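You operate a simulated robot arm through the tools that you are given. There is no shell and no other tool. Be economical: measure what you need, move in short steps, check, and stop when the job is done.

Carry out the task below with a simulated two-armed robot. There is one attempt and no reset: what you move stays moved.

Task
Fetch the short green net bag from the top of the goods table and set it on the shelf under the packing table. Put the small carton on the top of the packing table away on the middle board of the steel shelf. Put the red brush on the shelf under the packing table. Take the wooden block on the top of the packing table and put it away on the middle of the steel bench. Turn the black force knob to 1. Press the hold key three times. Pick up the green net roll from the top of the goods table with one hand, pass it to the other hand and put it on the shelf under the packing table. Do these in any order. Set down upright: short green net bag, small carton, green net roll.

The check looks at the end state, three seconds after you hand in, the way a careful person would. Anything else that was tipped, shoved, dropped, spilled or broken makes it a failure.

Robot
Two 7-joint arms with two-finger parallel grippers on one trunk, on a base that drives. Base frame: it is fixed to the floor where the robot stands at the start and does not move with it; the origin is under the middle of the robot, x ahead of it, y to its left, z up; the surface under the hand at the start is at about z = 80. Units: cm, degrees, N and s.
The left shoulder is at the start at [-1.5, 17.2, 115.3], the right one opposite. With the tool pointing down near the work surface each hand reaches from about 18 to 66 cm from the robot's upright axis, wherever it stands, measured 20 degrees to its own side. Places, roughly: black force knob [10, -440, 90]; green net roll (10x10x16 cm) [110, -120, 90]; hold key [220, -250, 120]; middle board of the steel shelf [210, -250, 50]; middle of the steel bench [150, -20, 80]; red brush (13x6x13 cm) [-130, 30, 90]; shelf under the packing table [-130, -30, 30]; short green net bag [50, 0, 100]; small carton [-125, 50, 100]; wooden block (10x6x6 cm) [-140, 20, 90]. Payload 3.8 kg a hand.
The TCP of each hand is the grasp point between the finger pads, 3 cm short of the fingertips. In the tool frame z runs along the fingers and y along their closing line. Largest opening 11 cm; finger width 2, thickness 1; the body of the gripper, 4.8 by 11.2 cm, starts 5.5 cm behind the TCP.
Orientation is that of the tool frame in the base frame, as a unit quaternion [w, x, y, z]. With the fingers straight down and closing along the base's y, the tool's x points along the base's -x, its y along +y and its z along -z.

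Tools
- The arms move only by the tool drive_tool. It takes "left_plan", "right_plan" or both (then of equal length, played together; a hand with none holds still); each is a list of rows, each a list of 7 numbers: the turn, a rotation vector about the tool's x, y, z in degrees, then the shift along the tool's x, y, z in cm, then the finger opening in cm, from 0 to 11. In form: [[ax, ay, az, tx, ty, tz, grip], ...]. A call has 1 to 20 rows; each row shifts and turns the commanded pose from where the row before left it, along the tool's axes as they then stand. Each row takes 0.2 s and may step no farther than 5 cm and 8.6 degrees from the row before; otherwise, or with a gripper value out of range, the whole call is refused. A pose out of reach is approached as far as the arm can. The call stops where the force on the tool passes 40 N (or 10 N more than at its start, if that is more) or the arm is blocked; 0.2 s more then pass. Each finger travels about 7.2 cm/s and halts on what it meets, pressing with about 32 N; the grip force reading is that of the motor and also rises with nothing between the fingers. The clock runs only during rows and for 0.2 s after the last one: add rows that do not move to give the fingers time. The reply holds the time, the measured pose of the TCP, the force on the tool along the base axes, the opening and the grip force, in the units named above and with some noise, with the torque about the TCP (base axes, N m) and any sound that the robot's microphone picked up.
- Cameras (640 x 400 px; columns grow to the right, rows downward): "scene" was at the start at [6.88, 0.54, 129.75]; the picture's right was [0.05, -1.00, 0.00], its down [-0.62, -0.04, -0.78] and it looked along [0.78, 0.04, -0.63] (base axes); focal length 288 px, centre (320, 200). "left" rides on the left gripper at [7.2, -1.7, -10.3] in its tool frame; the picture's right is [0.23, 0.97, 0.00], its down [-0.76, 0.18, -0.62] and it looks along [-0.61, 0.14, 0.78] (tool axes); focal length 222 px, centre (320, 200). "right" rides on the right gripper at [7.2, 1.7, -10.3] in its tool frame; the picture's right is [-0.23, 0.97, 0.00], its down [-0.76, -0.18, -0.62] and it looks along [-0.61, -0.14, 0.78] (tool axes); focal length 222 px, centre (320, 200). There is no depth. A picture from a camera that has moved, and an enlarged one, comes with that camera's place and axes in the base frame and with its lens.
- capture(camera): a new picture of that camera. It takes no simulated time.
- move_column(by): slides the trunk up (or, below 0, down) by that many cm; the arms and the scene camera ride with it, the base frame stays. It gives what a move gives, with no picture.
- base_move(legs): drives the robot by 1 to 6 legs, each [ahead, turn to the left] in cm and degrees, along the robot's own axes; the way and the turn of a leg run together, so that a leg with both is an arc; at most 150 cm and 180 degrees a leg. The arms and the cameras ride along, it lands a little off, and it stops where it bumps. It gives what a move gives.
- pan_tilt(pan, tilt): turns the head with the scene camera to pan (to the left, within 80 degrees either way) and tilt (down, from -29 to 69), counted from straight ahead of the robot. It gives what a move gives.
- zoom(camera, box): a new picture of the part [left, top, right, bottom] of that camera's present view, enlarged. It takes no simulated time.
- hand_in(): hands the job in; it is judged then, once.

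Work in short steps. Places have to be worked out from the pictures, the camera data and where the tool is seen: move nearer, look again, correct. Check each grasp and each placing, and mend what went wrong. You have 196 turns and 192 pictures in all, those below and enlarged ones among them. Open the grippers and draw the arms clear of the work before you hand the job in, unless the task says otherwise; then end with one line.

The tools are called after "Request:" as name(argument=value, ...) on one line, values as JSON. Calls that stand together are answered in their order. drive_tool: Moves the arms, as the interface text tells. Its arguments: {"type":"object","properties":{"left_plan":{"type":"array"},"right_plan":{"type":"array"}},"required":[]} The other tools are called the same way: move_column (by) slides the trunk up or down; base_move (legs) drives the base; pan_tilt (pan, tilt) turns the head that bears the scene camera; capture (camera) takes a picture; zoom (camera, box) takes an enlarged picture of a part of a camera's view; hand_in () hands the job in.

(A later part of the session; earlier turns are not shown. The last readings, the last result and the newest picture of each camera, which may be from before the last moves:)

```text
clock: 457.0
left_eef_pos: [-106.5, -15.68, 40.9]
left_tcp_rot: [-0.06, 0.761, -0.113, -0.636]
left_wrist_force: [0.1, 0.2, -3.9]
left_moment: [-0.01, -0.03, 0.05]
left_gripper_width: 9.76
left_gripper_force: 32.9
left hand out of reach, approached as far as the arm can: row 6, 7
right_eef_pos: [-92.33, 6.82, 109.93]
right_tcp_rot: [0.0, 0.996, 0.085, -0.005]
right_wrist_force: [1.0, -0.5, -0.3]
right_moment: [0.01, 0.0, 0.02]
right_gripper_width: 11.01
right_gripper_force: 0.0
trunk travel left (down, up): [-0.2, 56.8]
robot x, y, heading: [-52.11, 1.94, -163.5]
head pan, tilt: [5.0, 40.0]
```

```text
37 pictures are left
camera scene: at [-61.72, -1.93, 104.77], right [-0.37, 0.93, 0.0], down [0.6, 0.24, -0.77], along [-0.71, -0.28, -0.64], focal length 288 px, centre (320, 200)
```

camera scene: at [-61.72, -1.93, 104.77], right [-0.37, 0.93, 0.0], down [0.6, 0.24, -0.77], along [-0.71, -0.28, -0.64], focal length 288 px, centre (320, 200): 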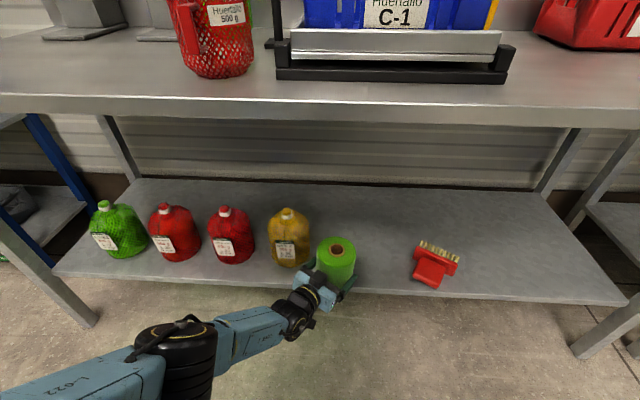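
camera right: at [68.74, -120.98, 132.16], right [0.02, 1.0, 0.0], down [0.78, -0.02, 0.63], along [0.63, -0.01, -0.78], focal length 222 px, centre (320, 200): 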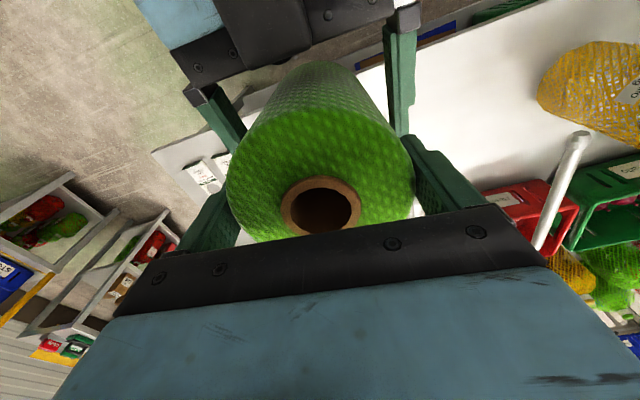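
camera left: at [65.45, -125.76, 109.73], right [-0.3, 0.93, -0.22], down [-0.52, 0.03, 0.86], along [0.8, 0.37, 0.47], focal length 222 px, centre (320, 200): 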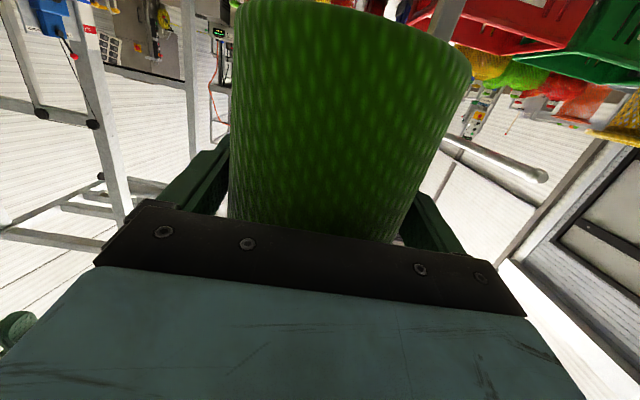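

I use a small lean instead: pitch the hand back 15°, shift the roll 4 cm right (away from the bottle), then drive in 8 cm.

Request:
drive_tool(left_plan=[[0, 5, 0, -0.3, 0, 0, 0], [0, 5, 0, -0.3, 0, 0, 0], [0, 5, 0, -0.3, 0, 0, 0], [0, 0, 0, 0, -1.2, 0.7, 0], [0, 0, 0, 0, -1.2, 0.7, 0], [0, 0, 0, 0, -1.0, 0.6, 0], [0, 0, 0, 0, 0, 0, 0]])

Request:
base_move(legs=[[8, 0]])

Request:
capture(camera="scene")

```text
clock: 458.6
left_eef_pos: [-107.53, -11.97, 40.62]
left_tcp_rot: [-0.045, 0.838, -0.12, -0.53]
left_wrist_force: [0.4, 0.4, -3.0]
left_moment: [-0.01, -0.04, -0.03]
left_gripper_width: 9.81
left_gripper_force: 32.5
right_eef_pos: [-92.4, 6.81, 109.93]
right_tcp_rot: [0.0, 0.996, 0.085, -0.004]
right_wrist_force: [-0.6, 0.2, -0.7]
right_moment: [0.01, 0.03, 0.0]
right_gripper_width: 11.0
right_gripper_force: 0.1
trunk travel left (down, up): [-0.2, 56.8]
robot x, y, heading: [-52.04, 1.74, -163.5]
head pan, tilt: [5.0, 40.0]
```

```text
clock: 459.6
left_eef_pos: [-115.31, -14.19, 40.75]
left_tcp_rot: [-0.046, 0.838, -0.12, -0.531]
left_wrist_force: [0.2, 0.0, -3.7]
left_moment: [0.03, 0.0, 0.02]
left_gripper_width: 9.82
left_gripper_force: 31.7
right_eef_pos: [-99.95, 4.49, 109.99]
right_tcp_rot: [0.0, 0.996, 0.085, -0.004]
right_wrist_force: [0.2, 0.4, -0.7]
right_moment: [0.02, -0.02, 0.02]
right_gripper_width: 11.0
right_gripper_force: 0.0
trunk travel left (down, up): [-0.2, 56.8]
robot x, y, heading: [-59.73, -0.31, -163.6]
head pan, tilt: [5.0, 40.0]
```

```text
36 pictures are left
camera scene: at [-69.37, -4.21, 104.76], right [-0.37, 0.93, 0.0], down [0.6, 0.24, -0.77], along [-0.71, -0.28, -0.64], focal length 288 px, centre (320, 200)
```

scene: 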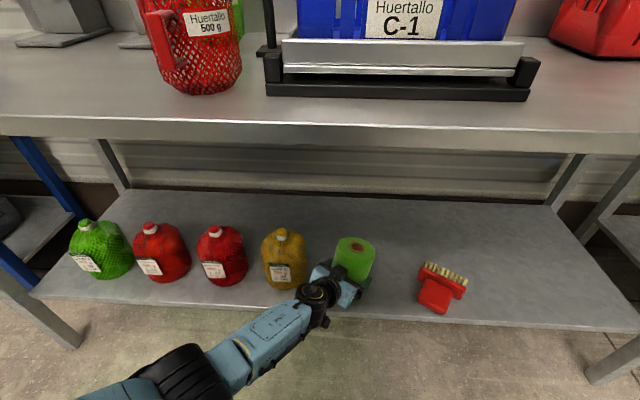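

Roll hovers 7 cm inside the edge with a slight lean. I lower it in small steps to contact.

Request:
drive_tool(left_plan=[[0, 0, 0, 0.36, -0.02, 0.17, 0], [0, 0, 0, 0.36, -0.02, 0.17, 0], [0, 0, 0, 0.36, -0.02, 0.17, 0], [0, 0, 0, 0.36, -0.02, 0.17, 0], [0, 0, 0, 0, 0, 0, 0]])

```text
clock: 460.8
left_eef_pos: [-115.29, -14.09, 39.25]
left_tcp_rot: [-0.044, 0.837, -0.118, -0.533]
left_wrist_force: [1.1, -1.7, 2.5]
left_moment: [-0.1, 0.1, 0.06]
left_gripper_width: 9.8
left_gripper_force: 32.2
right_eef_pos: [-100.0, 4.59, 109.95]
right_tcp_rot: [0.001, 0.996, 0.085, -0.004]
right_wrist_force: [0.0, -0.3, -0.1]
right_moment: [-0.02, 0.0, -0.02]
right_gripper_width: 11.01
right_gripper_force: 0.1
trunk travel left (down, up): [-0.2, 56.8]
robot x, y, heading: [-59.51, -0.2, -163.5]
head pan, tilt: [5.0, 40.0]
```

Contact. I try to bring the roll more upright by pitching back a few degrees while lowering slightly.

Request:
drive_tool(left_plan=[[0, -4, 0, 0.1, 0, 0.05, 0], [0, -4, 0, 0.1, 0, 0.05, 0], [0, -4, 0, 0.1, 0, 0.05, 0], [0, 0, 0, 0, 0, 0, 0]])

Request:
zoom(camera="scene", box=[240, 200, 480, 340])

```text
clock: 461.8
left_eef_pos: [-115.51, -12.9, 41.7]
left_tcp_rot: [-0.055, 0.778, -0.114, -0.616]
left_wrist_force: [-0.5, 0.2, -2.8]
left_moment: [-0.03, -0.04, -0.01]
left_gripper_width: 9.82
left_gripper_force: 31.6
left hand out of reach, approached as far as the arm can: row 2, 3
right_eef_pos: [-100.01, 4.51, 109.83]
right_tcp_rot: [0.0, 0.996, 0.084, -0.004]
right_wrist_force: [0.3, 0.0, 0.9]
right_moment: [0.02, -0.02, 0.0]
right_gripper_width: 11.01
right_gripper_force: 0.1
trunk travel left (down, up): [-0.2, 56.8]
robot x, y, heading: [-59.58, -0.12, -163.7]
head pan, tilt: [5.0, 40.0]
```

```text
2.67 times, centred on (360, 270) of scene
camera zoom: at [-69.35, -4.21, 104.77], right [-0.37, 0.93, 0.0], down [0.6, 0.24, -0.77], along [-0.71, -0.28, -0.64], focal length 768 px, centre (213, 13)
```

zoom: 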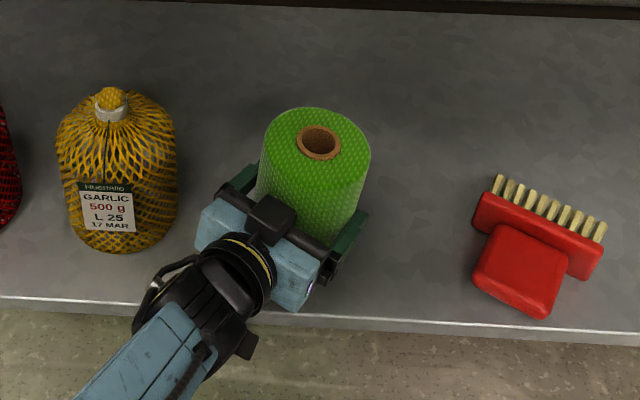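

Upright it cannot get lower than ~3.7 cm above the shelf, so I return to the 15° lean at contact and release slowly, letting it settle upright between the fingers.

Request:
drive_tool(left_plan=[[0, 4, 0, 0, 0, 0, 0], [0, 4, 0, 0, 0, 0, 0], [0, 4, 0, 0.3, 0, 0.1, 0], [0, 0, 0, 0.6, 0, 0.28, 0], [0, 0, 0, 0.6, 0, 0.28, 0], [0, 0, 0, 0.4, 0, 0.2, 0], [0, 0, 0, 0, 0, 0, 0]])

Request:
zoom(camera="scene", box=[240, 200, 480, 340])

```text
clock: 463.4
left_eef_pos: [-116.02, -12.47, 40.65]
left_tcp_rot: [-0.045, 0.838, -0.119, -0.531]
left_wrist_force: [-0.6, -0.2, -4.4]
left_moment: [0.0, -0.03, 0.0]
left_gripper_width: 9.79
left_gripper_force: 31.5
left hand out of reach, approached as far as the arm can: row 3
right_eef_pos: [-99.96, 4.57, 109.96]
right_tcp_rot: [0.0, 0.996, 0.085, -0.004]
right_wrist_force: [0.6, 0.4, -0.2]
right_moment: [-0.01, -0.01, -0.03]
right_gripper_width: 11.02
right_gripper_force: 0.1
trunk travel left (down, up): [-0.2, 56.8]
robot x, y, heading: [-59.6, -0.31, -163.5]
head pan, tilt: [5.0, 40.0]
```

```text
2.67 times, centred on (360, 270) of scene
camera zoom: at [-69.35, -4.21, 104.77], right [-0.37, 0.93, 0.0], down [0.6, 0.24, -0.77], along [-0.71, -0.28, -0.64], focal length 768 px, centre (213, 13)
```

zoom: 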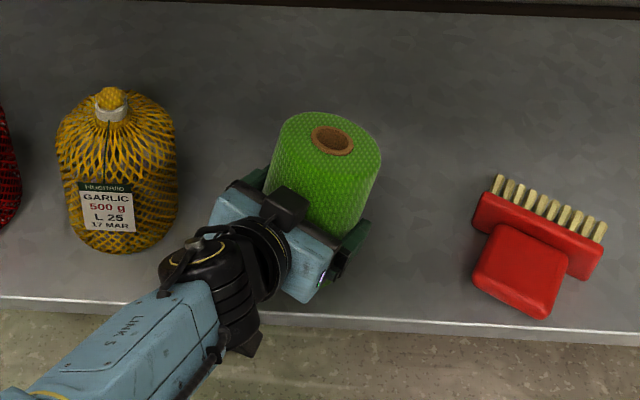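

Request:
drive_tool(left_plan=[[0, 0, 0, 0.36, -0.02, 0.17, 0], [0, 0, 0, 0.36, -0.02, 0.17, 0], [0, 0, 0, 0.36, -0.02, 0.17, 0], [0, 0, 0, 0.27, -0.02, 0.13, 0], [0, 0, 0, 0, 0, 0, 0], [0, 0, 0, 0, 0, 0, 9.9], [0, 0, 0, 0, 0, 0, 10.1], [0, 0, 0, 0, 0, 0, 10.4], [0, 0, 0, 0, 0, 0, 11], [0, 0, 0, 0, 0, 0, 11], [0, 0, 0, 0, 0, 0, 11]])

Request:
zoom(camera="scene", box=[240, 200, 480, 340])

```text
clock: 465.8
left_eef_pos: [-115.95, -12.93, 39.43]
left_tcp_rot: [-0.04, 0.838, -0.118, -0.531]
left_wrist_force: [1.3, -0.4, -0.2]
left_moment: [0.03, 0.05, 0.03]
left_gripper_width: 11.01
left_gripper_force: 0.0
left hand out of reach, approached as far as the arm can: row 4
right_eef_pos: [-99.99, 4.55, 109.92]
right_tcp_rot: [0.0, 0.996, 0.085, -0.004]
right_wrist_force: [-0.1, 0.5, 0.3]
right_moment: [0.0, 0.0, -0.03]
right_gripper_width: 11.03
right_gripper_force: 0.0
trunk travel left (down, up): [-0.2, 56.8]
robot x, y, heading: [-59.59, -0.52, -163.6]
head pan, tilt: [5.0, 40.0]
```

```text
2.67 times, centred on (360, 270) of scene
camera zoom: at [-69.32, -4.2, 104.77], right [-0.37, 0.93, 0.0], down [0.6, 0.24, -0.77], along [-0.71, -0.28, -0.64], focal length 768 px, centre (213, 13)
```

zoom: 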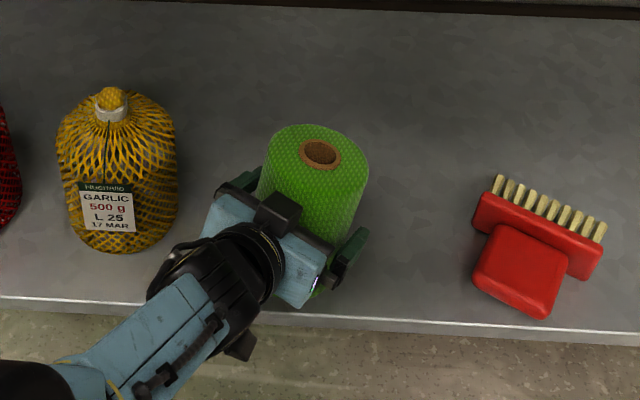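

The roll has settled nearly upright. I withdraw the hand slowly along its axis.

Request:
drive_tool(left_plan=[[0, 0, 0, 0, 0, -0.5, 11], [0, 0, 0, 0, 0, -0.5, 11], [0, 0, 0, 0, 0, -0.7, 11], [0, 0, 0, 0, 0, -1, 11], [0, 0, 0, 0, 0, -1, 11], [0, 0, 0, 0, 0, -1.5, 11], [0, 0, 0, 0, 0, -1.5, 11], [0, 0, 0, 0, 0, -2, 11], [0, 0, 0, 0, 0, -2, 11], [0, 0, 0, 0, 0, -2, 11], [0, 0, 0, 0, 0, 0, 11]])

Request:
zoom(camera="scene", box=[240, 200, 480, 340])

```text
clock: 468.2
left_eef_pos: [-104.84, -14.83, 45.13]
left_tcp_rot: [-0.045, 0.838, -0.12, -0.53]
left_wrist_force: [0.6, -0.5, -0.6]
left_moment: [0.0, 0.01, 0.02]
left_gripper_width: 11.01
left_gripper_force: 0.0
right_eef_pos: [-99.94, 4.61, 109.96]
right_tcp_rot: [0.002, 0.996, 0.084, -0.004]
right_wrist_force: [0.6, 0.4, -0.2]
right_moment: [0.02, -0.04, 0.0]
right_gripper_width: 10.99
right_gripper_force: 0.2
trunk travel left (down, up): [-0.2, 56.8]
robot x, y, heading: [-59.52, -0.37, -163.4]
head pan, tilt: [5.0, 40.0]
```

```text
2.67 times, centred on (360, 270) of scene
camera zoom: at [-69.32, -4.2, 104.77], right [-0.37, 0.93, 0.0], down [0.6, 0.24, -0.77], along [-0.71, -0.28, -0.64], focal length 768 px, centre (213, 13)
```

zoom: 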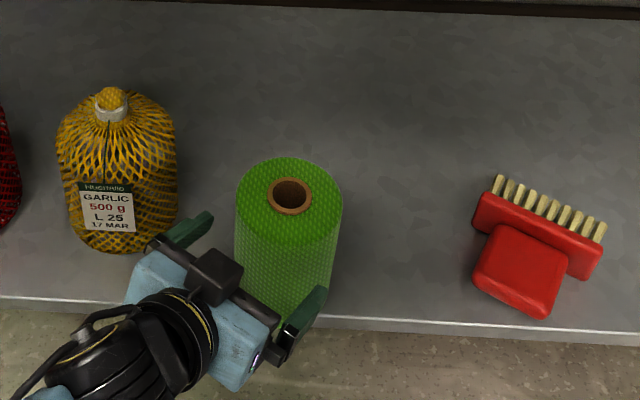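

The roll stands upright on the shelf. I back the robot off and check how far it is from the edge.

Request:
base_move(legs=[[-28, 0]])

Request:
zoom(camera="scene", box=[260, 150, 500, 290])

```text
clock: 470.2
left_eef_pos: [-78.34, -6.96, 45.06]
left_tcp_rot: [-0.044, 0.838, -0.119, -0.531]
left_wrist_force: [0.8, -0.3, 0.2]
left_moment: [-0.03, -0.02, 0.01]
left_gripper_width: 10.98
left_gripper_force: 0.0
right_eef_pos: [-73.3, 12.54, 110.06]
right_tcp_rot: [0.0, 0.996, 0.085, -0.005]
right_wrist_force: [0.0, 0.1, -0.4]
right_moment: [0.05, 0.01, -0.01]
right_gripper_width: 11.01
right_gripper_force: 0.2
trunk travel left (down, up): [-0.2, 56.8]
robot x, y, heading: [-33.18, 7.36, -163.4]
head pan, tilt: [5.0, 40.0]
```

```text
2.67 times, centred on (380, 220) of scene
camera zoom: at [-42.77, 3.69, 104.78], right [-0.37, 0.93, 0.0], down [0.6, 0.24, -0.77], along [-0.71, -0.28, -0.64], focal length 768 px, centre (160, 147)
```

zoom: 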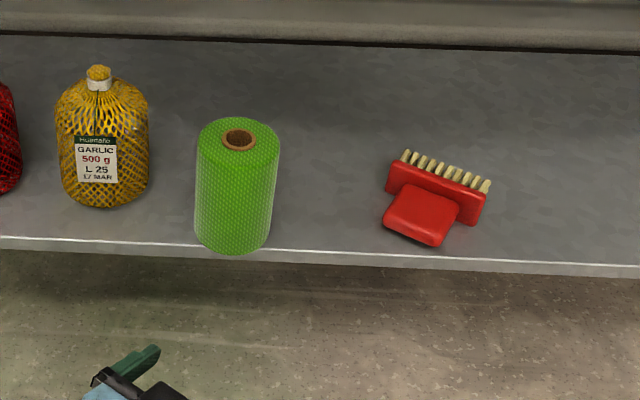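

It is right at the edge, so I'll nudge it ~4 cm inward, pushing low with closed left fingers (tilt 30°). First I set up the hand.

Request:
drive_tool(left_plan=[[0, 6.8, 0, 0, 0, 0, 6], [0, 6.8, 0, 0, 0, 0, 2], [0, 6.8, 0, 0, 0, 0, 0], [0, 6.8, 0, 0, 0, 0, 0], [0, 6.8, 0, 0, 0, 0, 0], [0, 0, 0, 1, -0.56, 2.33, 0], [0, 0, 0, 1, -0.56, 2.33, 0], [0, 0, 0, 1, -0.56, 2.33, 0], [0, 0, 0, 0.86, -0.56, 2.33, 0], [0, 0, 0, 0, 0, 0, 0]])

Request:
base_move(legs=[[24, 0]])

Request:
capture(camera="scene")

```text
clock: 472.4
left_eef_pos: [-79.08, -4.96, 34.75]
left_tcp_rot: [-0.007, 0.956, -0.127, -0.263]
left_wrist_force: [0.6, -0.3, -0.1]
left_moment: [0.02, 0.03, -0.02]
left_gripper_width: 0.0
left_gripper_force: 32.2
right_eef_pos: [-73.43, 12.47, 110.01]
right_tcp_rot: [0.001, 0.996, 0.085, -0.005]
right_wrist_force: [0.2, 0.2, -1.1]
right_moment: [-0.01, 0.01, 0.02]
right_gripper_width: 10.99
right_gripper_force: 0.1
trunk travel left (down, up): [-0.2, 56.8]
robot x, y, heading: [-32.8, 7.27, -163.5]
head pan, tilt: [5.0, 40.0]
```

```text
clock: 474.1
left_eef_pos: [-101.93, -11.73, 34.89]
left_tcp_rot: [-0.008, 0.956, -0.127, -0.264]
left_wrist_force: [-0.1, -0.3, 0.6]
left_moment: [0.02, -0.01, -0.03]
left_gripper_width: 0.0
left_gripper_force: 32.1
right_eef_pos: [-96.33, 5.59, 109.99]
right_tcp_rot: [0.001, 0.996, 0.085, -0.005]
right_wrist_force: [0.2, -0.3, -0.5]
right_moment: [0.0, -0.01, -0.01]
right_gripper_width: 10.99
right_gripper_force: 0.0
trunk travel left (down, up): [-0.2, 56.8]
robot x, y, heading: [-55.68, 0.83, -163.5]
head pan, tilt: [5.0, 40.0]
```

```text
30 pictures are left
camera scene: at [-65.61, -3.11, 104.77], right [-0.37, 0.93, 0.0], down [0.6, 0.24, -0.77], along [-0.71, -0.28, -0.64], focal length 288 px, centre (320, 200)
```

scene: 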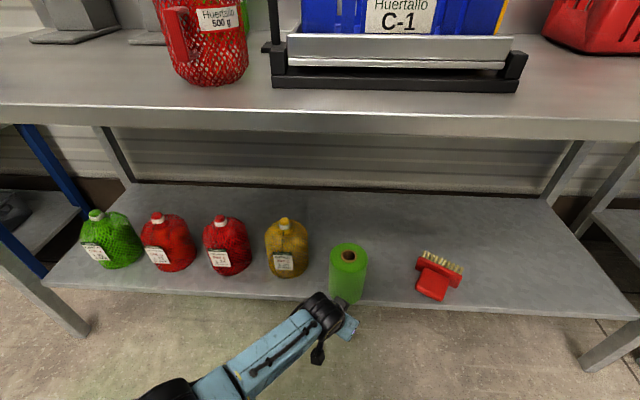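

Fingertips are aligned with the roll's lower part. I push gently by driving 8.5 cm, then back away.

Request:
base_move(legs=[[8.5, 0]])

Request:
zoom(camera="scene", box=[240, 200, 480, 340])

```text
clock: 475.2
left_eef_pos: [-110.02, -14.33, 34.88]
left_tcp_rot: [-0.009, 0.956, -0.126, -0.264]
left_wrist_force: [0.3, 0.9, 0.4]
left_moment: [-0.02, -0.03, -0.04]
left_gripper_width: 0.03
left_gripper_force: 31.8
right_eef_pos: [-104.39, 3.28, 109.96]
right_tcp_rot: [0.0, 0.996, 0.085, -0.004]
right_wrist_force: [0.0, 0.8, -0.6]
right_moment: [0.01, -0.02, 0.02]
right_gripper_width: 11.0
right_gripper_force: 0.0
trunk travel left (down, up): [-0.2, 56.8]
robot x, y, heading: [-64.19, -1.67, -163.3]
head pan, tilt: [5.0, 40.0]
```

```text
2.67 times, centred on (360, 270) of scene
camera zoom: at [-73.75, -5.54, 104.77], right [-0.37, 0.93, 0.0], down [0.6, 0.24, -0.77], along [-0.71, -0.28, -0.64], focal length 768 px, centre (213, 13)
```

zoom: 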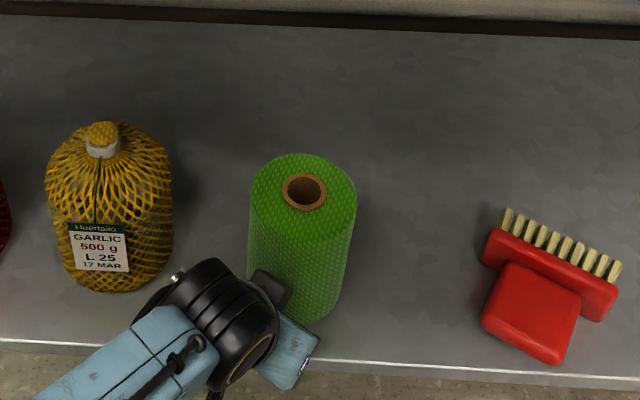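

The roll is now well on the shelf. Last item: the short green net bag. I back off, raise trunk and left hand (45° tilt, pointing right), and drive to the goods table in front of it.

Request:
base_move(legs=[[-32, 0]])

Request:
move_column(by=37)

Request:
drive_tool(left_plan=[[0, -5, 0, 0, 0, 0, 4], [0, -5, 0, 0, 0, 0, 6], [0, -5, 0, 0, 0, 0, 6], [0, 0, 0, -3.3, 0, -3.3, 6], [0, 0, 0, -3.3, 0, -3.3, 6], [0, 0, 0, -3.3, 0, -3.3, 6], [0, 0, 0, -3.3, 0, -3.3, 6], [0, 0, 0, -3.3, 0, -3.3, 6], [0, 0, 0, -3.3, 0, -3.3, 6], [0, 0, 0, -3.3, 0, -3.3, 6], [0, 0, 0, -3.3, 0, -3.3, 6], [0, 0, 0, -3.3, 0, -3.3, 6], [0, 0, 0, 0, 0, 0, 6]])

Request:
base_move(legs=[[0, 126], [42, 0], [0, 53.5]])

Request:
capture(camera="scene")

```text
clock: 477.4
left_eef_pos: [-79.52, -5.01, 34.92]
left_tcp_rot: [-0.009, 0.956, -0.129, -0.263]
left_wrist_force: [-0.5, 0.5, 0.0]
left_moment: [0.01, 0.01, 0.02]
left_gripper_width: 0.01
left_gripper_force: 31.9
right_eef_pos: [-73.8, 12.44, 109.93]
right_tcp_rot: [0.0, 0.997, 0.083, -0.004]
right_wrist_force: [0.7, -0.3, -1.2]
right_moment: [0.04, -0.02, 0.02]
right_gripper_width: 10.99
right_gripper_force: 0.0
trunk travel left (down, up): [-0.2, 56.8]
robot x, y, heading: [-33.46, 7.81, -163.7]
head pan, tilt: [5.0, 40.0]
```

```text
clock: 480.9
left_eef_pos: [-79.47, -4.91, 71.81]
left_tcp_rot: [-0.009, 0.956, -0.128, -0.264]
left_wrist_force: [-0.5, 0.4, -0.2]
left_moment: [0.01, 0.04, -0.02]
left_gripper_width: 0.01
left_gripper_force: 32.0
right_eef_pos: [-73.73, 12.39, 146.91]
right_tcp_rot: [0.0, 0.997, 0.082, -0.004]
right_wrist_force: [0.6, 0.2, -0.5]
right_moment: [0.0, 0.01, -0.01]
right_gripper_width: 11.0
right_gripper_force: 0.1
trunk travel left (down, up): [-37.2, 19.8]
robot x, y, heading: [-33.61, 7.49, -163.8]
head pan, tilt: [5.0, 40.0]
```

```text
clock: 483.7
left_eef_pos: [-78.6, -2.89, 113.75]
left_tcp_rot: [-0.027, 0.913, -0.127, -0.386]
left_wrist_force: [0.7, 0.5, -0.3]
left_moment: [0.01, 0.03, -0.01]
left_gripper_width: 5.98
left_gripper_force: 0.0
right_eef_pos: [-73.72, 12.4, 146.94]
right_tcp_rot: [0.0, 0.997, 0.082, -0.005]
right_wrist_force: [0.4, -0.6, -0.6]
right_moment: [0.02, -0.02, -0.01]
right_gripper_width: 10.99
right_gripper_force: 0.1
trunk travel left (down, up): [-37.2, 19.8]
robot x, y, heading: [-33.24, 7.51, -163.6]
head pan, tilt: [5.0, 40.0]
```

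```text
clock: 494.0
left_eef_pos: [45.61, -6.93, 113.68]
left_tcp_rot: [0.385, 0.12, 0.915, -0.022]
left_wrist_force: [0.5, -0.2, 0.2]
left_moment: [0.02, 0.02, -0.02]
left_gripper_width: 6.02
left_gripper_force: 0.1
right_eef_pos: [41.0, -22.21, 146.98]
right_tcp_rot: [0.004, -0.09, 0.996, 0.001]
right_wrist_force: [-0.5, 0.0, 0.9]
right_moment: [-0.03, 0.04, 0.01]
right_gripper_width: 10.97
right_gripper_force: 0.1
trunk travel left (down, up): [-37.2, 19.8]
robot x, y, heading: [0.39, -17.79, 16.8]
head pan, tilt: [5.0, 40.0]
```

```text
28 pictures are left
camera scene: at [10.56, -13.99, 141.77], right [0.38, -0.93, 0.0], down [-0.6, -0.24, -0.77], along [0.71, 0.29, -0.64], focal length 288 px, centre (320, 200)
```

scene: 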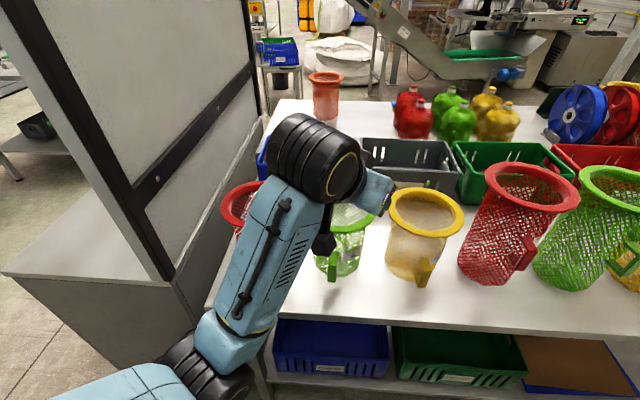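

The left hand is above the green bag. I look with both wrist cameras.

Request:
capture(camera="left")

Request:
capture(camera="right")

```text
27 pictures are left
camera left: at [33.08, -5.57, 115.66], right [0.08, 0.99, -0.11], down [0.12, 0.1, 0.99], along [0.99, -0.09, -0.11], focal length 222 px, centre (320, 200)
```

left: 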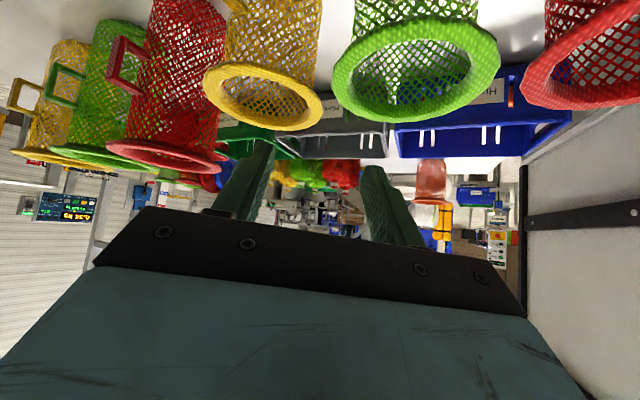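

```text
26 pictures are left
camera right: at [33.46, -21.73, 157.12], right [0.05, 1.0, 0.0], down [0.78, -0.04, 0.63], along [0.63, -0.03, -0.78], focal length 222 px, centre (320, 200)
```

right: 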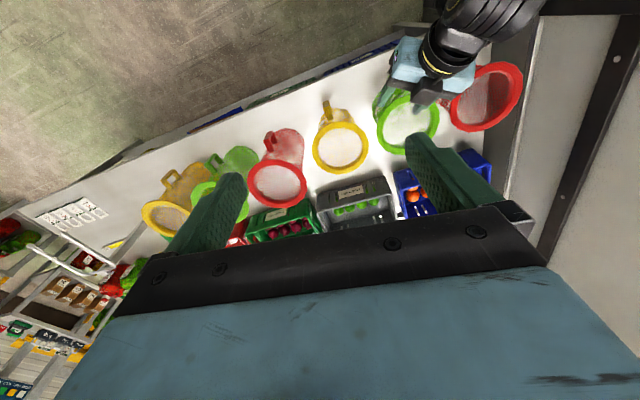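

Rim centre triangulated: (56.4,1.4,97), radius 8.6. The hand already points suitably; grip point is the right-front rim at (54.5,-6.2). I move to a pre-grasp 8 cm back along the tool axis.

Request:
drive_tool(left_plan=[[0, 0, 0, 2.2, 0.6, 3, 5], [0, 0, 0, 2.2, 0.6, 3, 5], [0, 0, 0, 2.25, 0.65, 2.65, 5], [0, 0, 0, 0, 0, 2, 5], [0, 0, 0, 0, 0, 0, 5]])

Request:
capture(camera="left")

Request:
zoom(camera="right", box=[300, 20, 540, 170])

```text
clock: 495.2
left_eef_pos: [48.98, -5.17, 102.42]
left_tcp_rot: [0.395, 0.121, 0.91, -0.023]
left_wrist_force: [-8.8, 2.9, 40.0]
left_moment: [1.09, -0.78, 0.35]
left_gripper_width: 5.13
left_gripper_force: 0.9
right_eef_pos: [40.61, -22.41, 147.02]
right_tcp_rot: [0.006, -0.09, 0.996, 0.0]
right_wrist_force: [0.2, -0.1, -0.6]
right_moment: [0.01, 0.01, -0.01]
right_gripper_width: 11.0
right_gripper_force: 0.0
trunk travel left (down, up): [-37.2, 19.8]
robot x, y, heading: [0.48, -17.55, 17.1]
head pan, tilt: [5.0, 40.0]
```

```text
25 pictures are left
camera left: at [36.35, -3.88, 104.14], right [0.08, 0.99, -0.11], down [0.1, 0.1, 0.99], along [0.99, -0.09, -0.09], focal length 222 px, centre (320, 200)
```

left: 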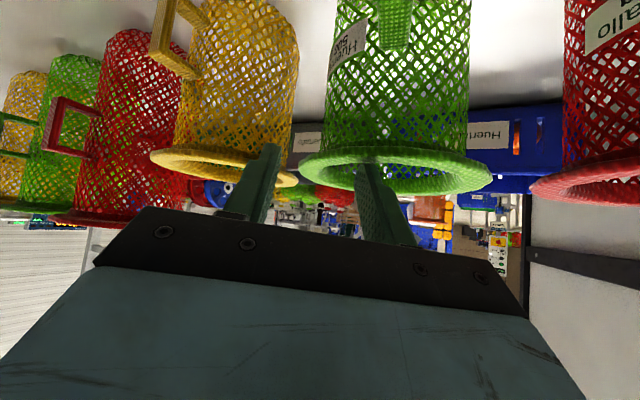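

```text
2.67 times, centred on (420, 95) of right
camera zoom: at [33.0, -21.79, 157.26], right [0.05, 1.0, 0.0], down [0.77, -0.04, 0.63], along [0.63, -0.03, -0.77], focal length 592 px, centre (53, 480)
```

zoom: 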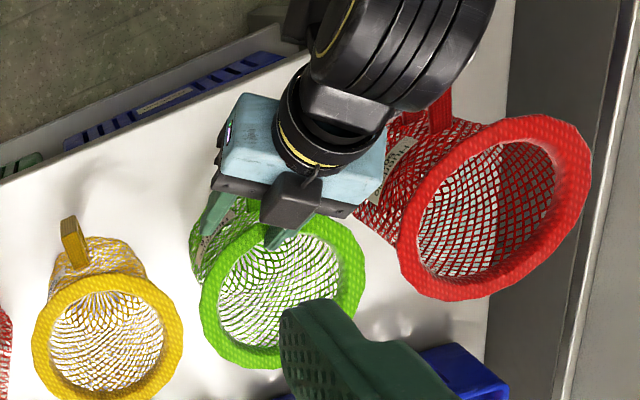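

The inner fingertip touched the rim: its top is higher, ≈100. I back off, move over the grip point at a higher level, then look.

Request:
drive_tool(left_plan=[[0, 0, 0, 0, 0, -2, 5], [0, 0, 0, -1, 0, -2.5, 5], [0, 0, 0, -2, -0.2, 2, 5], [0, 0, 0, -2, -0.2, 2, 5], [0, 0, 0, -2, -0.1, 2, 5], [0, 0, 0, 0, 0, 0, 5]])

Request:
capture(camera="left")

Request:
zoom(camera="right", box=[300, 20, 540, 170])

```text
clock: 496.6
left_eef_pos: [54.8, -7.18, 105.74]
left_tcp_rot: [0.386, 0.12, 0.914, -0.022]
left_wrist_force: [0.9, 0.4, -0.2]
left_moment: [0.0, 0.01, -0.02]
left_gripper_width: 5.01
left_gripper_force: 0.1
right_eef_pos: [40.99, -22.27, 146.95]
right_tcp_rot: [0.004, -0.09, 0.996, 0.0]
right_wrist_force: [-0.7, -1.0, -0.9]
right_moment: [-0.01, -0.01, 0.01]
right_gripper_width: 11.02
right_gripper_force: 0.0
trunk travel left (down, up): [-37.2, 19.8]
robot x, y, heading: [0.41, -17.55, 17.2]
head pan, tilt: [5.0, 40.0]
```

```text
23 pictures are left
camera left: at [42.16, -5.92, 107.56], right [0.08, 0.99, -0.11], down [0.12, 0.1, 0.99], along [0.99, -0.09, -0.11], focal length 222 px, centre (320, 200)
```

left: 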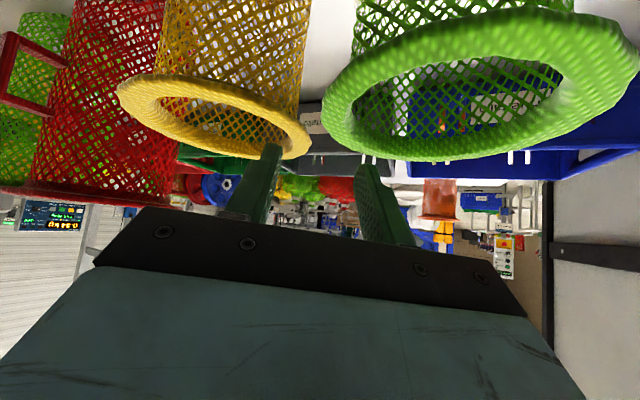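

```text
2.67 times, centred on (420, 95) of right
camera zoom: at [33.4, -21.73, 157.13], right [0.05, 1.0, 0.0], down [0.78, -0.04, 0.63], along [0.63, -0.03, -0.78], focal length 592 px, centre (53, 480)
```

zoom: 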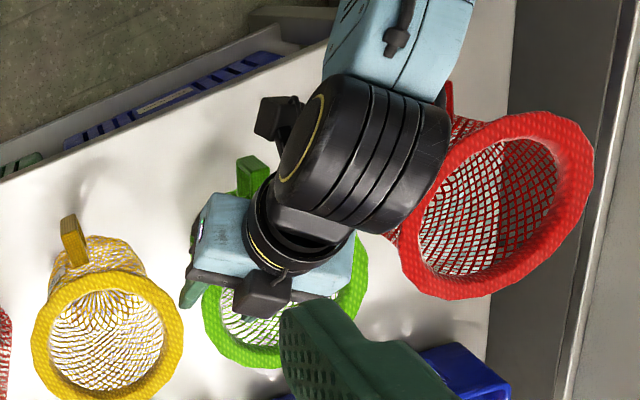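

The rim edge lies between the fingers. I descend vertically 6.5 cm in small steps.

Request:
drive_tool(left_plan=[[0, 0, 0, 1.06, -0.08, 1.06, 5], [0, 0, 0, 1.06, -0.08, 1.06, 5], [0, 0, 0, 0.92, -0.07, 0.91, 5], [0, 0, 0, 0.85, -0.06, 0.84, 5], [0, 0, 0, 0.71, -0.05, 0.7, 5], [0, 0, 0, 0, 0, 0, 5]])

Request:
capture(camera="left")

```text
clock: 498.0
left_eef_pos: [54.89, -7.33, 99.05]
left_tcp_rot: [0.386, 0.12, 0.914, -0.022]
left_wrist_force: [-0.8, 0.6, -0.5]
left_moment: [0.0, -0.02, 0.01]
left_gripper_width: 5.01
left_gripper_force: 0.0
right_eef_pos: [40.97, -22.31, 147.01]
right_tcp_rot: [0.005, -0.09, 0.996, 0.0]
right_wrist_force: [0.8, -0.5, 0.0]
right_moment: [0.0, 0.03, 0.0]
right_gripper_width: 11.0
right_gripper_force: 0.1
trunk travel left (down, up): [-37.2, 19.8]
robot x, y, heading: [0.43, -17.76, 17.1]
head pan, tilt: [5.0, 40.0]
```

```text
21 pictures are left
camera left: at [42.18, -6.0, 101.0], right [0.08, 0.99, -0.11], down [0.12, 0.1, 0.99], along [0.99, -0.09, -0.11], focal length 222 px, centre (320, 200)
```

left: 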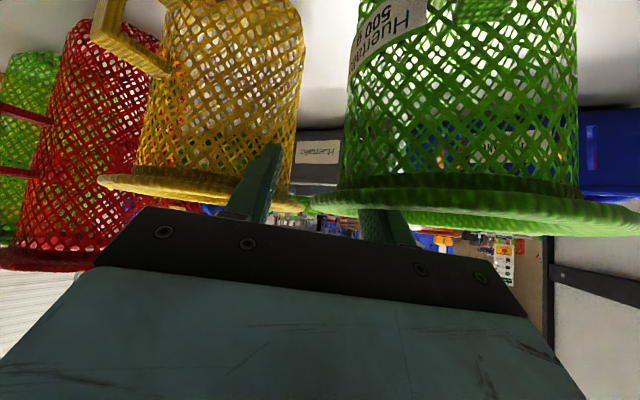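

The rim is between the fingers. I lower 0.7 cm more and close.

Request:
drive_tool(left_plan=[[0, 0, 0, 0.5, -0.03, 0.5, 5], [0, 0, 0, 0, 0, 0, 4], [0, 0, 0, 0, 0, 0, 2], [0, 0, 0, 0, 0, 0, 0], [0, 0, 0, 0, 0, 0, 0], [0, 0, 0, 0, 0, 0, 0]])

Request:
drive_tool(left_plan=[[0, 0, 0, -0.3, 0, -0.3, 0], [0, 0, 0, -0.5, 0, -0.5, 0], [0, 0, 0, -0.7, 0, -0.7, 0], [0, 0, 0, -0.7, 0, -0.7, 0], [0, 0, 0, 0, 0, 0, 0]])

Request:
capture(camera="scene")

```text
clock: 499.4
left_eef_pos: [54.77, -7.21, 98.4]
left_tcp_rot: [0.386, 0.121, 0.914, -0.023]
left_wrist_force: [0.5, 0.4, -0.4]
left_moment: [0.07, 0.02, -0.02]
left_gripper_width: 2.52
left_gripper_force: 32.1
right_eef_pos: [40.91, -22.3, 146.81]
right_tcp_rot: [0.005, -0.09, 0.996, 0.0]
right_wrist_force: [-0.4, 0.2, 0.3]
right_moment: [-0.02, 0.0, 0.0]
right_gripper_width: 11.0
right_gripper_force: 0.1
trunk travel left (down, up): [-37.2, 19.8]
robot x, y, heading: [0.87, -17.82, 17.1]
head pan, tilt: [5.0, 40.0]
```

```text
clock: 500.6
left_eef_pos: [54.72, -7.34, 101.49]
left_tcp_rot: [0.386, 0.121, 0.914, -0.023]
left_wrist_force: [-0.1, 0.8, 0.0]
left_moment: [-0.03, -0.01, 0.03]
left_gripper_width: 2.51
left_gripper_force: 32.1
right_eef_pos: [40.94, -22.25, 146.99]
right_tcp_rot: [0.004, -0.089, 0.996, 0.0]
right_wrist_force: [-0.2, 0.0, 0.0]
right_moment: [0.0, 0.02, 0.03]
right_gripper_width: 10.99
right_gripper_force: 0.1
trunk travel left (down, up): [-37.2, 19.8]
robot x, y, heading: [0.55, -17.5, 16.8]
head pan, tilt: [5.0, 40.0]
```

```text
20 pictures are left
camera scene: at [10.56, -14.01, 141.77], right [0.38, -0.93, 0.0], down [-0.6, -0.24, -0.77], along [0.71, 0.29, -0.64], focal length 288 px, centre (320, 200)
```

scene: 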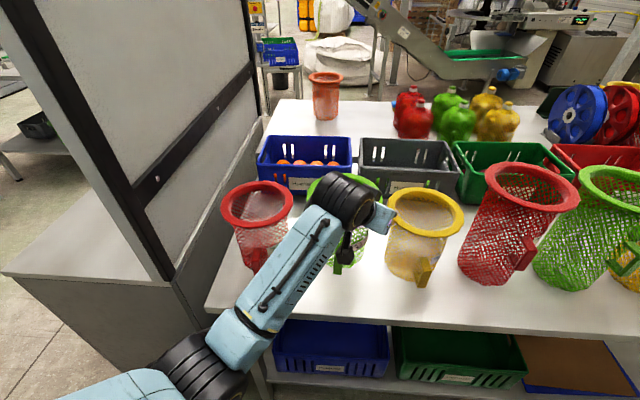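

Gripped on the 2.5 cm rim. I lift it 19.5 cm clear of its neighbours, then back off and verify.

Request:
drive_tool(left_plan=[[0, 0, 0, -1.06, 0.08, -1.05, 0], [0, 0, 0, -1.06, 0.08, -1.05, 0], [0, 0, 0, -1.06, 0.08, -1.05, 0], [0, 0, 0, -1.06, 0.08, -1.05, 0], [0, 0, 0, -1.06, 0.08, -1.05, 0], [0, 0, 0, -1.06, 0.08, -1.05, 0], [0, 0, 0, -1.06, 0.08, -1.05, 0], [0, 0, 0, -1.06, 0.08, -1.05, 0], [0, 0, 0, -1.06, 0.08, -1.05, 0], [0, 0, 0, -1.06, 0.08, -1.05, 0], [0, 0, 0, -1.06, 0.08, -1.05, 0], [0, 0, 0, -1.06, 0.08, -1.05, 0], [0, 0, 0, -1.06, 0.08, -1.05, 0], [0, 0, 0, 0, 0, 0, 0]])

Request:
base_move(legs=[[-35, 0]])

Request:
capture(camera="scene")

```text
clock: 503.6
left_eef_pos: [54.7, -7.32, 121.04]
left_tcp_rot: [0.386, 0.12, 0.915, -0.023]
left_wrist_force: [0.2, 0.3, 0.1]
left_moment: [-0.05, 0.02, 0.02]
left_gripper_width: 2.43
left_gripper_force: 32.1
right_eef_pos: [41.02, -22.12, 146.91]
right_tcp_rot: [0.004, -0.091, 0.996, 0.0]
right_wrist_force: [0.0, -0.5, -0.8]
right_moment: [-0.01, 0.02, -0.01]
right_gripper_width: 11.04
right_gripper_force: 0.1
trunk travel left (down, up): [-37.2, 19.8]
robot x, y, heading: [0.73, -17.59, 17.1]
head pan, tilt: [5.0, 40.0]
```

```text
clock: 505.9
left_eef_pos: [21.22, -17.46, 120.94]
left_tcp_rot: [0.387, 0.119, 0.914, -0.022]
left_wrist_force: [0.4, 0.3, -0.4]
left_moment: [-0.01, 0.01, 0.0]
left_gripper_width: 2.39
left_gripper_force: 32.0
right_eef_pos: [7.55, -32.45, 146.94]
right_tcp_rot: [0.004, -0.091, 0.996, 0.001]
right_wrist_force: [0.5, -1.5, 0.4]
right_moment: [0.0, -0.03, -0.01]
right_gripper_width: 11.01
right_gripper_force: 0.1
trunk travel left (down, up): [-37.2, 19.8]
robot x, y, heading: [-32.93, -27.84, 17.3]
head pan, tilt: [5.0, 40.0]
```

```text
19 pictures are left
camera scene: at [-22.88, -24.31, 141.78], right [0.38, -0.93, 0.0], down [-0.59, -0.24, -0.77], along [0.71, 0.29, -0.64], focal length 288 px, centre (320, 200)
```

scene: 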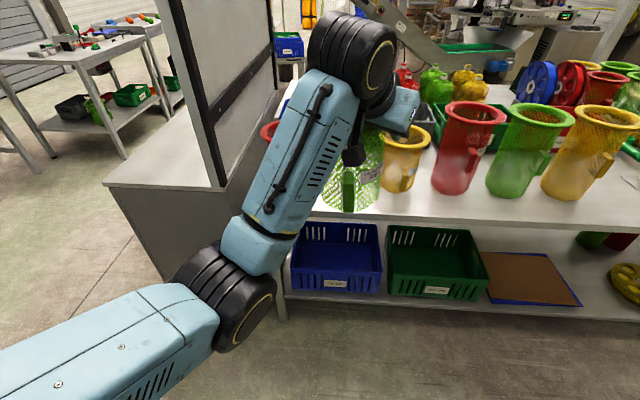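

The bag is held upright. I drive to the packing table, aiming at the free shelf space right of the brush, and lower the trunk in front of it.

Request:
base_move(legs=[[0, 86], [84, 0], [0, 93.5]])

Request:
move_column(by=-37)

Request:
capture(camera="scene")

```text
clock: 517.9
left_eef_pos: [-105.37, 47.22, 120.87]
left_tcp_rot: [-0.032, 0.911, -0.142, -0.386]
left_wrist_force: [-0.2, 0.4, 0.2]
left_moment: [0.03, 0.02, -0.01]
left_gripper_width: 2.15
left_gripper_force: 31.7
right_eef_pos: [-90.97, 61.28, 146.86]
right_tcp_rot: [0.0, 0.998, 0.066, -0.004]
right_wrist_force: [-0.2, -0.4, -0.1]
right_moment: [0.01, -0.01, -0.01]
right_gripper_width: 11.01
right_gripper_force: 0.0
trunk travel left (down, up): [-37.2, 19.8]
robot x, y, heading: [-50.54, 54.86, -165.6]
head pan, tilt: [5.0, 40.0]
```

```text
clock: 521.5
left_eef_pos: [-105.45, 47.06, 83.9]
left_tcp_rot: [-0.032, 0.911, -0.143, -0.385]
left_wrist_force: [1.2, 0.0, -0.4]
left_moment: [0.04, 0.01, 0.0]
left_gripper_width: 2.07
left_gripper_force: 32.4
right_eef_pos: [-90.85, 61.27, 109.98]
right_tcp_rot: [0.001, 0.998, 0.065, -0.004]
right_wrist_force: [0.0, -0.7, -1.1]
right_moment: [0.03, 0.01, -0.03]
right_gripper_width: 11.03
right_gripper_force: 0.2
trunk travel left (down, up): [-0.2, 56.8]
robot x, y, heading: [-50.76, 54.79, -165.7]
head pan, tilt: [5.0, 40.0]
```

```text
18 pictures are left
camera scene: at [-60.67, 51.33, 104.78], right [-0.33, 0.94, 0.0], down [0.61, 0.21, -0.77], along [-0.72, -0.25, -0.64], focal length 288 px, centre (320, 200)
```

scene: 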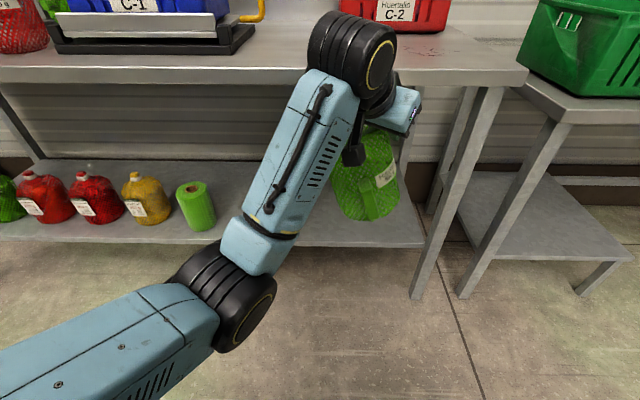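

The grip width is shrinking (rim creeping in the fingers), so I check the bag closely.

Request:
zoom(camera="scene", box=[280, 80, 480, 240])

Request:
capture(camera="left")

```text
2.50 times, centred on (380, 160) of scene
camera zoom: at [-60.67, 51.33, 104.78], right [-0.33, 0.94, 0.0], down [0.61, 0.21, -0.77], along [-0.72, -0.25, -0.64], focal length 720 px, centre (170, 300)
```

zoom: 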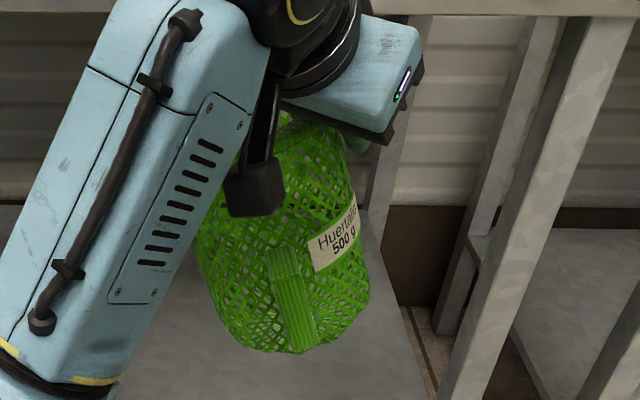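

```text
16 pictures are left
camera left: at [-92.93, 45.36, 85.84], right [-0.13, -0.99, -0.11], down [-0.12, -0.1, 0.99], along [-0.98, 0.14, -0.11], focal length 222 px, centre (320, 200)
```

left: 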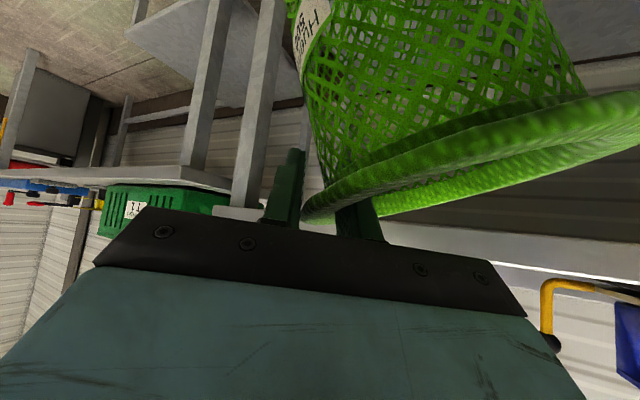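

The bag has sagged ~15° sideways in the grip; setting its low edge down will right it. I lower the arm and drive in without delay.

Request:
drive_tool(left_plan=[[0, 0, 0, 1.9, -0.14, 1.87, 0], [0, 0, 0, 1.9, -0.14, 1.87, 0], [0, 0, 0, 1.9, -0.14, 1.87, 0], [0, 0, 0, 1.9, -0.14, 1.87, 0], [0, 0, 0, 1.9, -0.14, 1.87, 0], [0, 0, 0, 1.9, -0.14, 1.87, 0], [0, 0, 0, 1.9, -0.14, 1.87, 0], [0, 0, 0, 1.9, -0.14, 1.87, 0], [0, 0, 0, 1.9, -0.14, 1.87, 0], [0, 0, 0, 0, 0, 0, 0]])

Request:
capture(camera="scene")

```text
clock: 523.7
left_eef_pos: [-105.22, 47.21, 59.78]
left_tcp_rot: [-0.033, 0.911, -0.144, -0.385]
left_wrist_force: [-0.8, -0.5, 1.0]
left_moment: [0.01, 0.0, 0.02]
left_gripper_width: 2.04
left_gripper_force: 31.6
right_eef_pos: [-90.92, 61.33, 109.83]
right_tcp_rot: [0.002, 0.998, 0.066, -0.005]
right_wrist_force: [-0.1, -0.1, -0.3]
right_moment: [-0.01, 0.01, -0.06]
right_gripper_width: 11.0
right_gripper_force: 0.0
trunk travel left (down, up): [-0.2, 56.8]
robot x, y, heading: [-50.67, 54.65, -165.6]
head pan, tilt: [5.0, 40.0]
```

```text
15 pictures are left
camera scene: at [-60.67, 51.33, 104.77], right [-0.33, 0.94, 0.0], down [0.61, 0.21, -0.77], along [-0.72, -0.25, -0.64], focal length 288 px, centre (320, 200)
```

scene: 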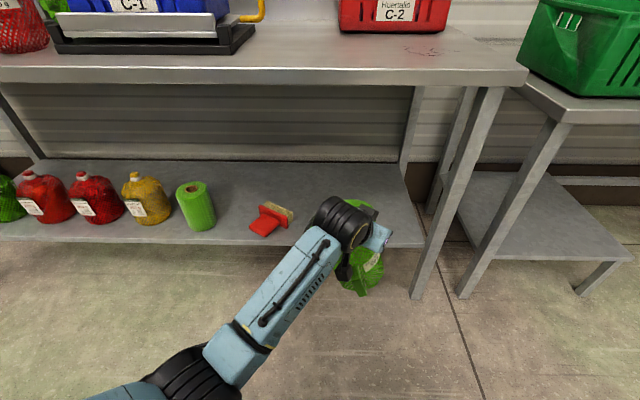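

Clear of leg and brush. I drive 26 cm forward so the bag is over the shelf.

Request:
base_move(legs=[[26, 0]])

Request:
capture(camera="scene")

```text
clock: 525.5
left_eef_pos: [-130.54, 40.69, 59.76]
left_tcp_rot: [-0.032, 0.911, -0.142, -0.385]
left_wrist_force: [0.4, -0.4, -0.6]
left_moment: [-0.01, 0.0, 0.02]
left_gripper_width: 2.05
left_gripper_force: 31.8
right_eef_pos: [-116.11, 54.83, 109.92]
right_tcp_rot: [0.001, 0.998, 0.066, -0.004]
right_wrist_force: [0.0, -0.5, 0.2]
right_moment: [-0.01, -0.02, 0.02]
right_gripper_width: 11.01
right_gripper_force: 0.1
trunk travel left (down, up): [-0.2, 56.8]
robot x, y, heading: [-75.82, 48.35, -165.6]
head pan, tilt: [5.0, 40.0]
```

```text
14 pictures are left
camera scene: at [-85.91, 44.87, 104.77], right [-0.33, 0.94, 0.0], down [0.61, 0.21, -0.77], along [-0.72, -0.25, -0.64], focal length 288 px, centre (320, 200)
```

scene: 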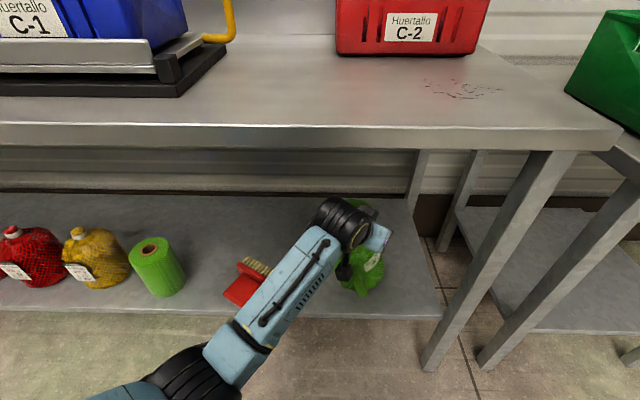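

Bag is over the shelf, ~2 cm behind the edge. I lower 7 cm and watch the force.

Request:
drive_tool(left_plan=[[0, 0, 0, 1.42, -0.1, 1.4, 0], [0, 0, 0, 1.42, -0.1, 1.4, 0], [0, 0, 0, 0.71, -0.05, 0.7, 0], [0, 0, 0, 0.71, -0.05, 0.7, 0], [0, 0, 0, 0.71, -0.05, 0.7, 0], [0, 0, 0, 0, 0, 0, 0]])

Request:
zoom(camera="scene", box=[260, 180, 460, 340])

```text
clock: 526.9
left_eef_pos: [-130.44, 40.71, 52.79]
left_tcp_rot: [-0.032, 0.912, -0.142, -0.384]
left_wrist_force: [0.4, -0.1, -0.9]
left_moment: [0.05, -0.01, 0.02]
left_gripper_width: 2.03
left_gripper_force: 32.5
right_eef_pos: [-116.18, 54.78, 109.98]
right_tcp_rot: [0.001, 0.998, 0.065, -0.005]
right_wrist_force: [-0.6, -0.8, -0.3]
right_moment: [-0.02, 0.02, 0.01]
right_gripper_width: 10.98
right_gripper_force: 0.1
trunk travel left (down, up): [-0.2, 56.8]
robot x, y, heading: [-76.01, 48.22, -165.6]
head pan, tilt: [5.0, 40.0]
```

```text
2.50 times, centred on (360, 260) of scene
camera zoom: at [-85.89, 44.87, 104.77], right [-0.33, 0.94, 0.0], down [0.61, 0.21, -0.77], along [-0.72, -0.25, -0.64], focal length 720 px, centre (220, 50)
```

zoom: 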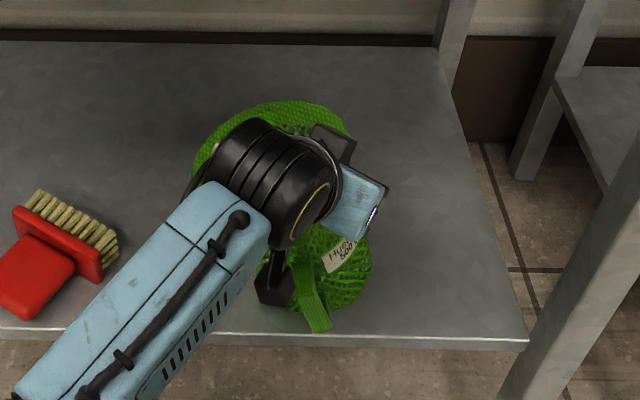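

Request:
drive_tool(left_plan=[[0, 0, 0, 0.36, -0.03, 0.35, 0], [0, 0, 0, 0.36, -0.03, 0.35, 0], [0, 0, 0, 0.36, -0.03, 0.35, 0], [0, 0, 0, 0.36, -0.03, 0.35, 0], [0, 0, 0, 0.36, -0.03, 0.35, 0], [0, 0, 0, 0.36, -0.03, 0.35, 0], [0, 0, 0, 0, 0, 0, 0]])

Request:
zoom(camera="scene", box=[260, 180, 460, 340])

```text
clock: 528.0
left_eef_pos: [-131.07, 41.12, 51.85]
left_tcp_rot: [-0.036, 0.905, -0.143, -0.399]
left_wrist_force: [1.8, 0.1, 8.4]
left_moment: [-0.48, -0.29, 0.13]
left_gripper_width: 2.09
left_gripper_force: 32.1
right_eef_pos: [-116.1, 54.82, 109.86]
right_tcp_rot: [0.0, 0.998, 0.065, -0.005]
right_wrist_force: [0.0, 0.3, 1.0]
right_moment: [0.02, -0.03, -0.01]
right_gripper_width: 10.98
right_gripper_force: 0.1
trunk travel left (down, up): [-0.2, 56.8]
robot x, y, heading: [-76.14, 48.66, -165.7]
head pan, tilt: [5.0, 40.0]
stopped in row 5 (left hand): the force on the tool passed its limit at 42 N (the readings are from after the stop); the commanded pose is now the measured one
```

```text
2.50 times, centred on (360, 260) of scene
camera zoom: at [-85.85, 44.9, 104.76], right [-0.33, 0.94, 0.0], down [0.61, 0.21, -0.77], along [-0.72, -0.25, -0.64], focal length 720 px, centre (220, 50)
```

zoom: 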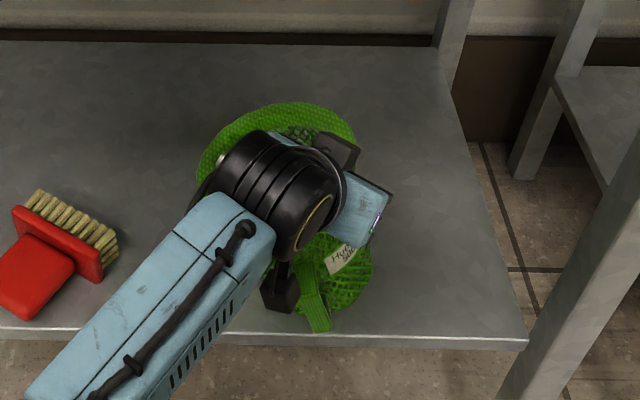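

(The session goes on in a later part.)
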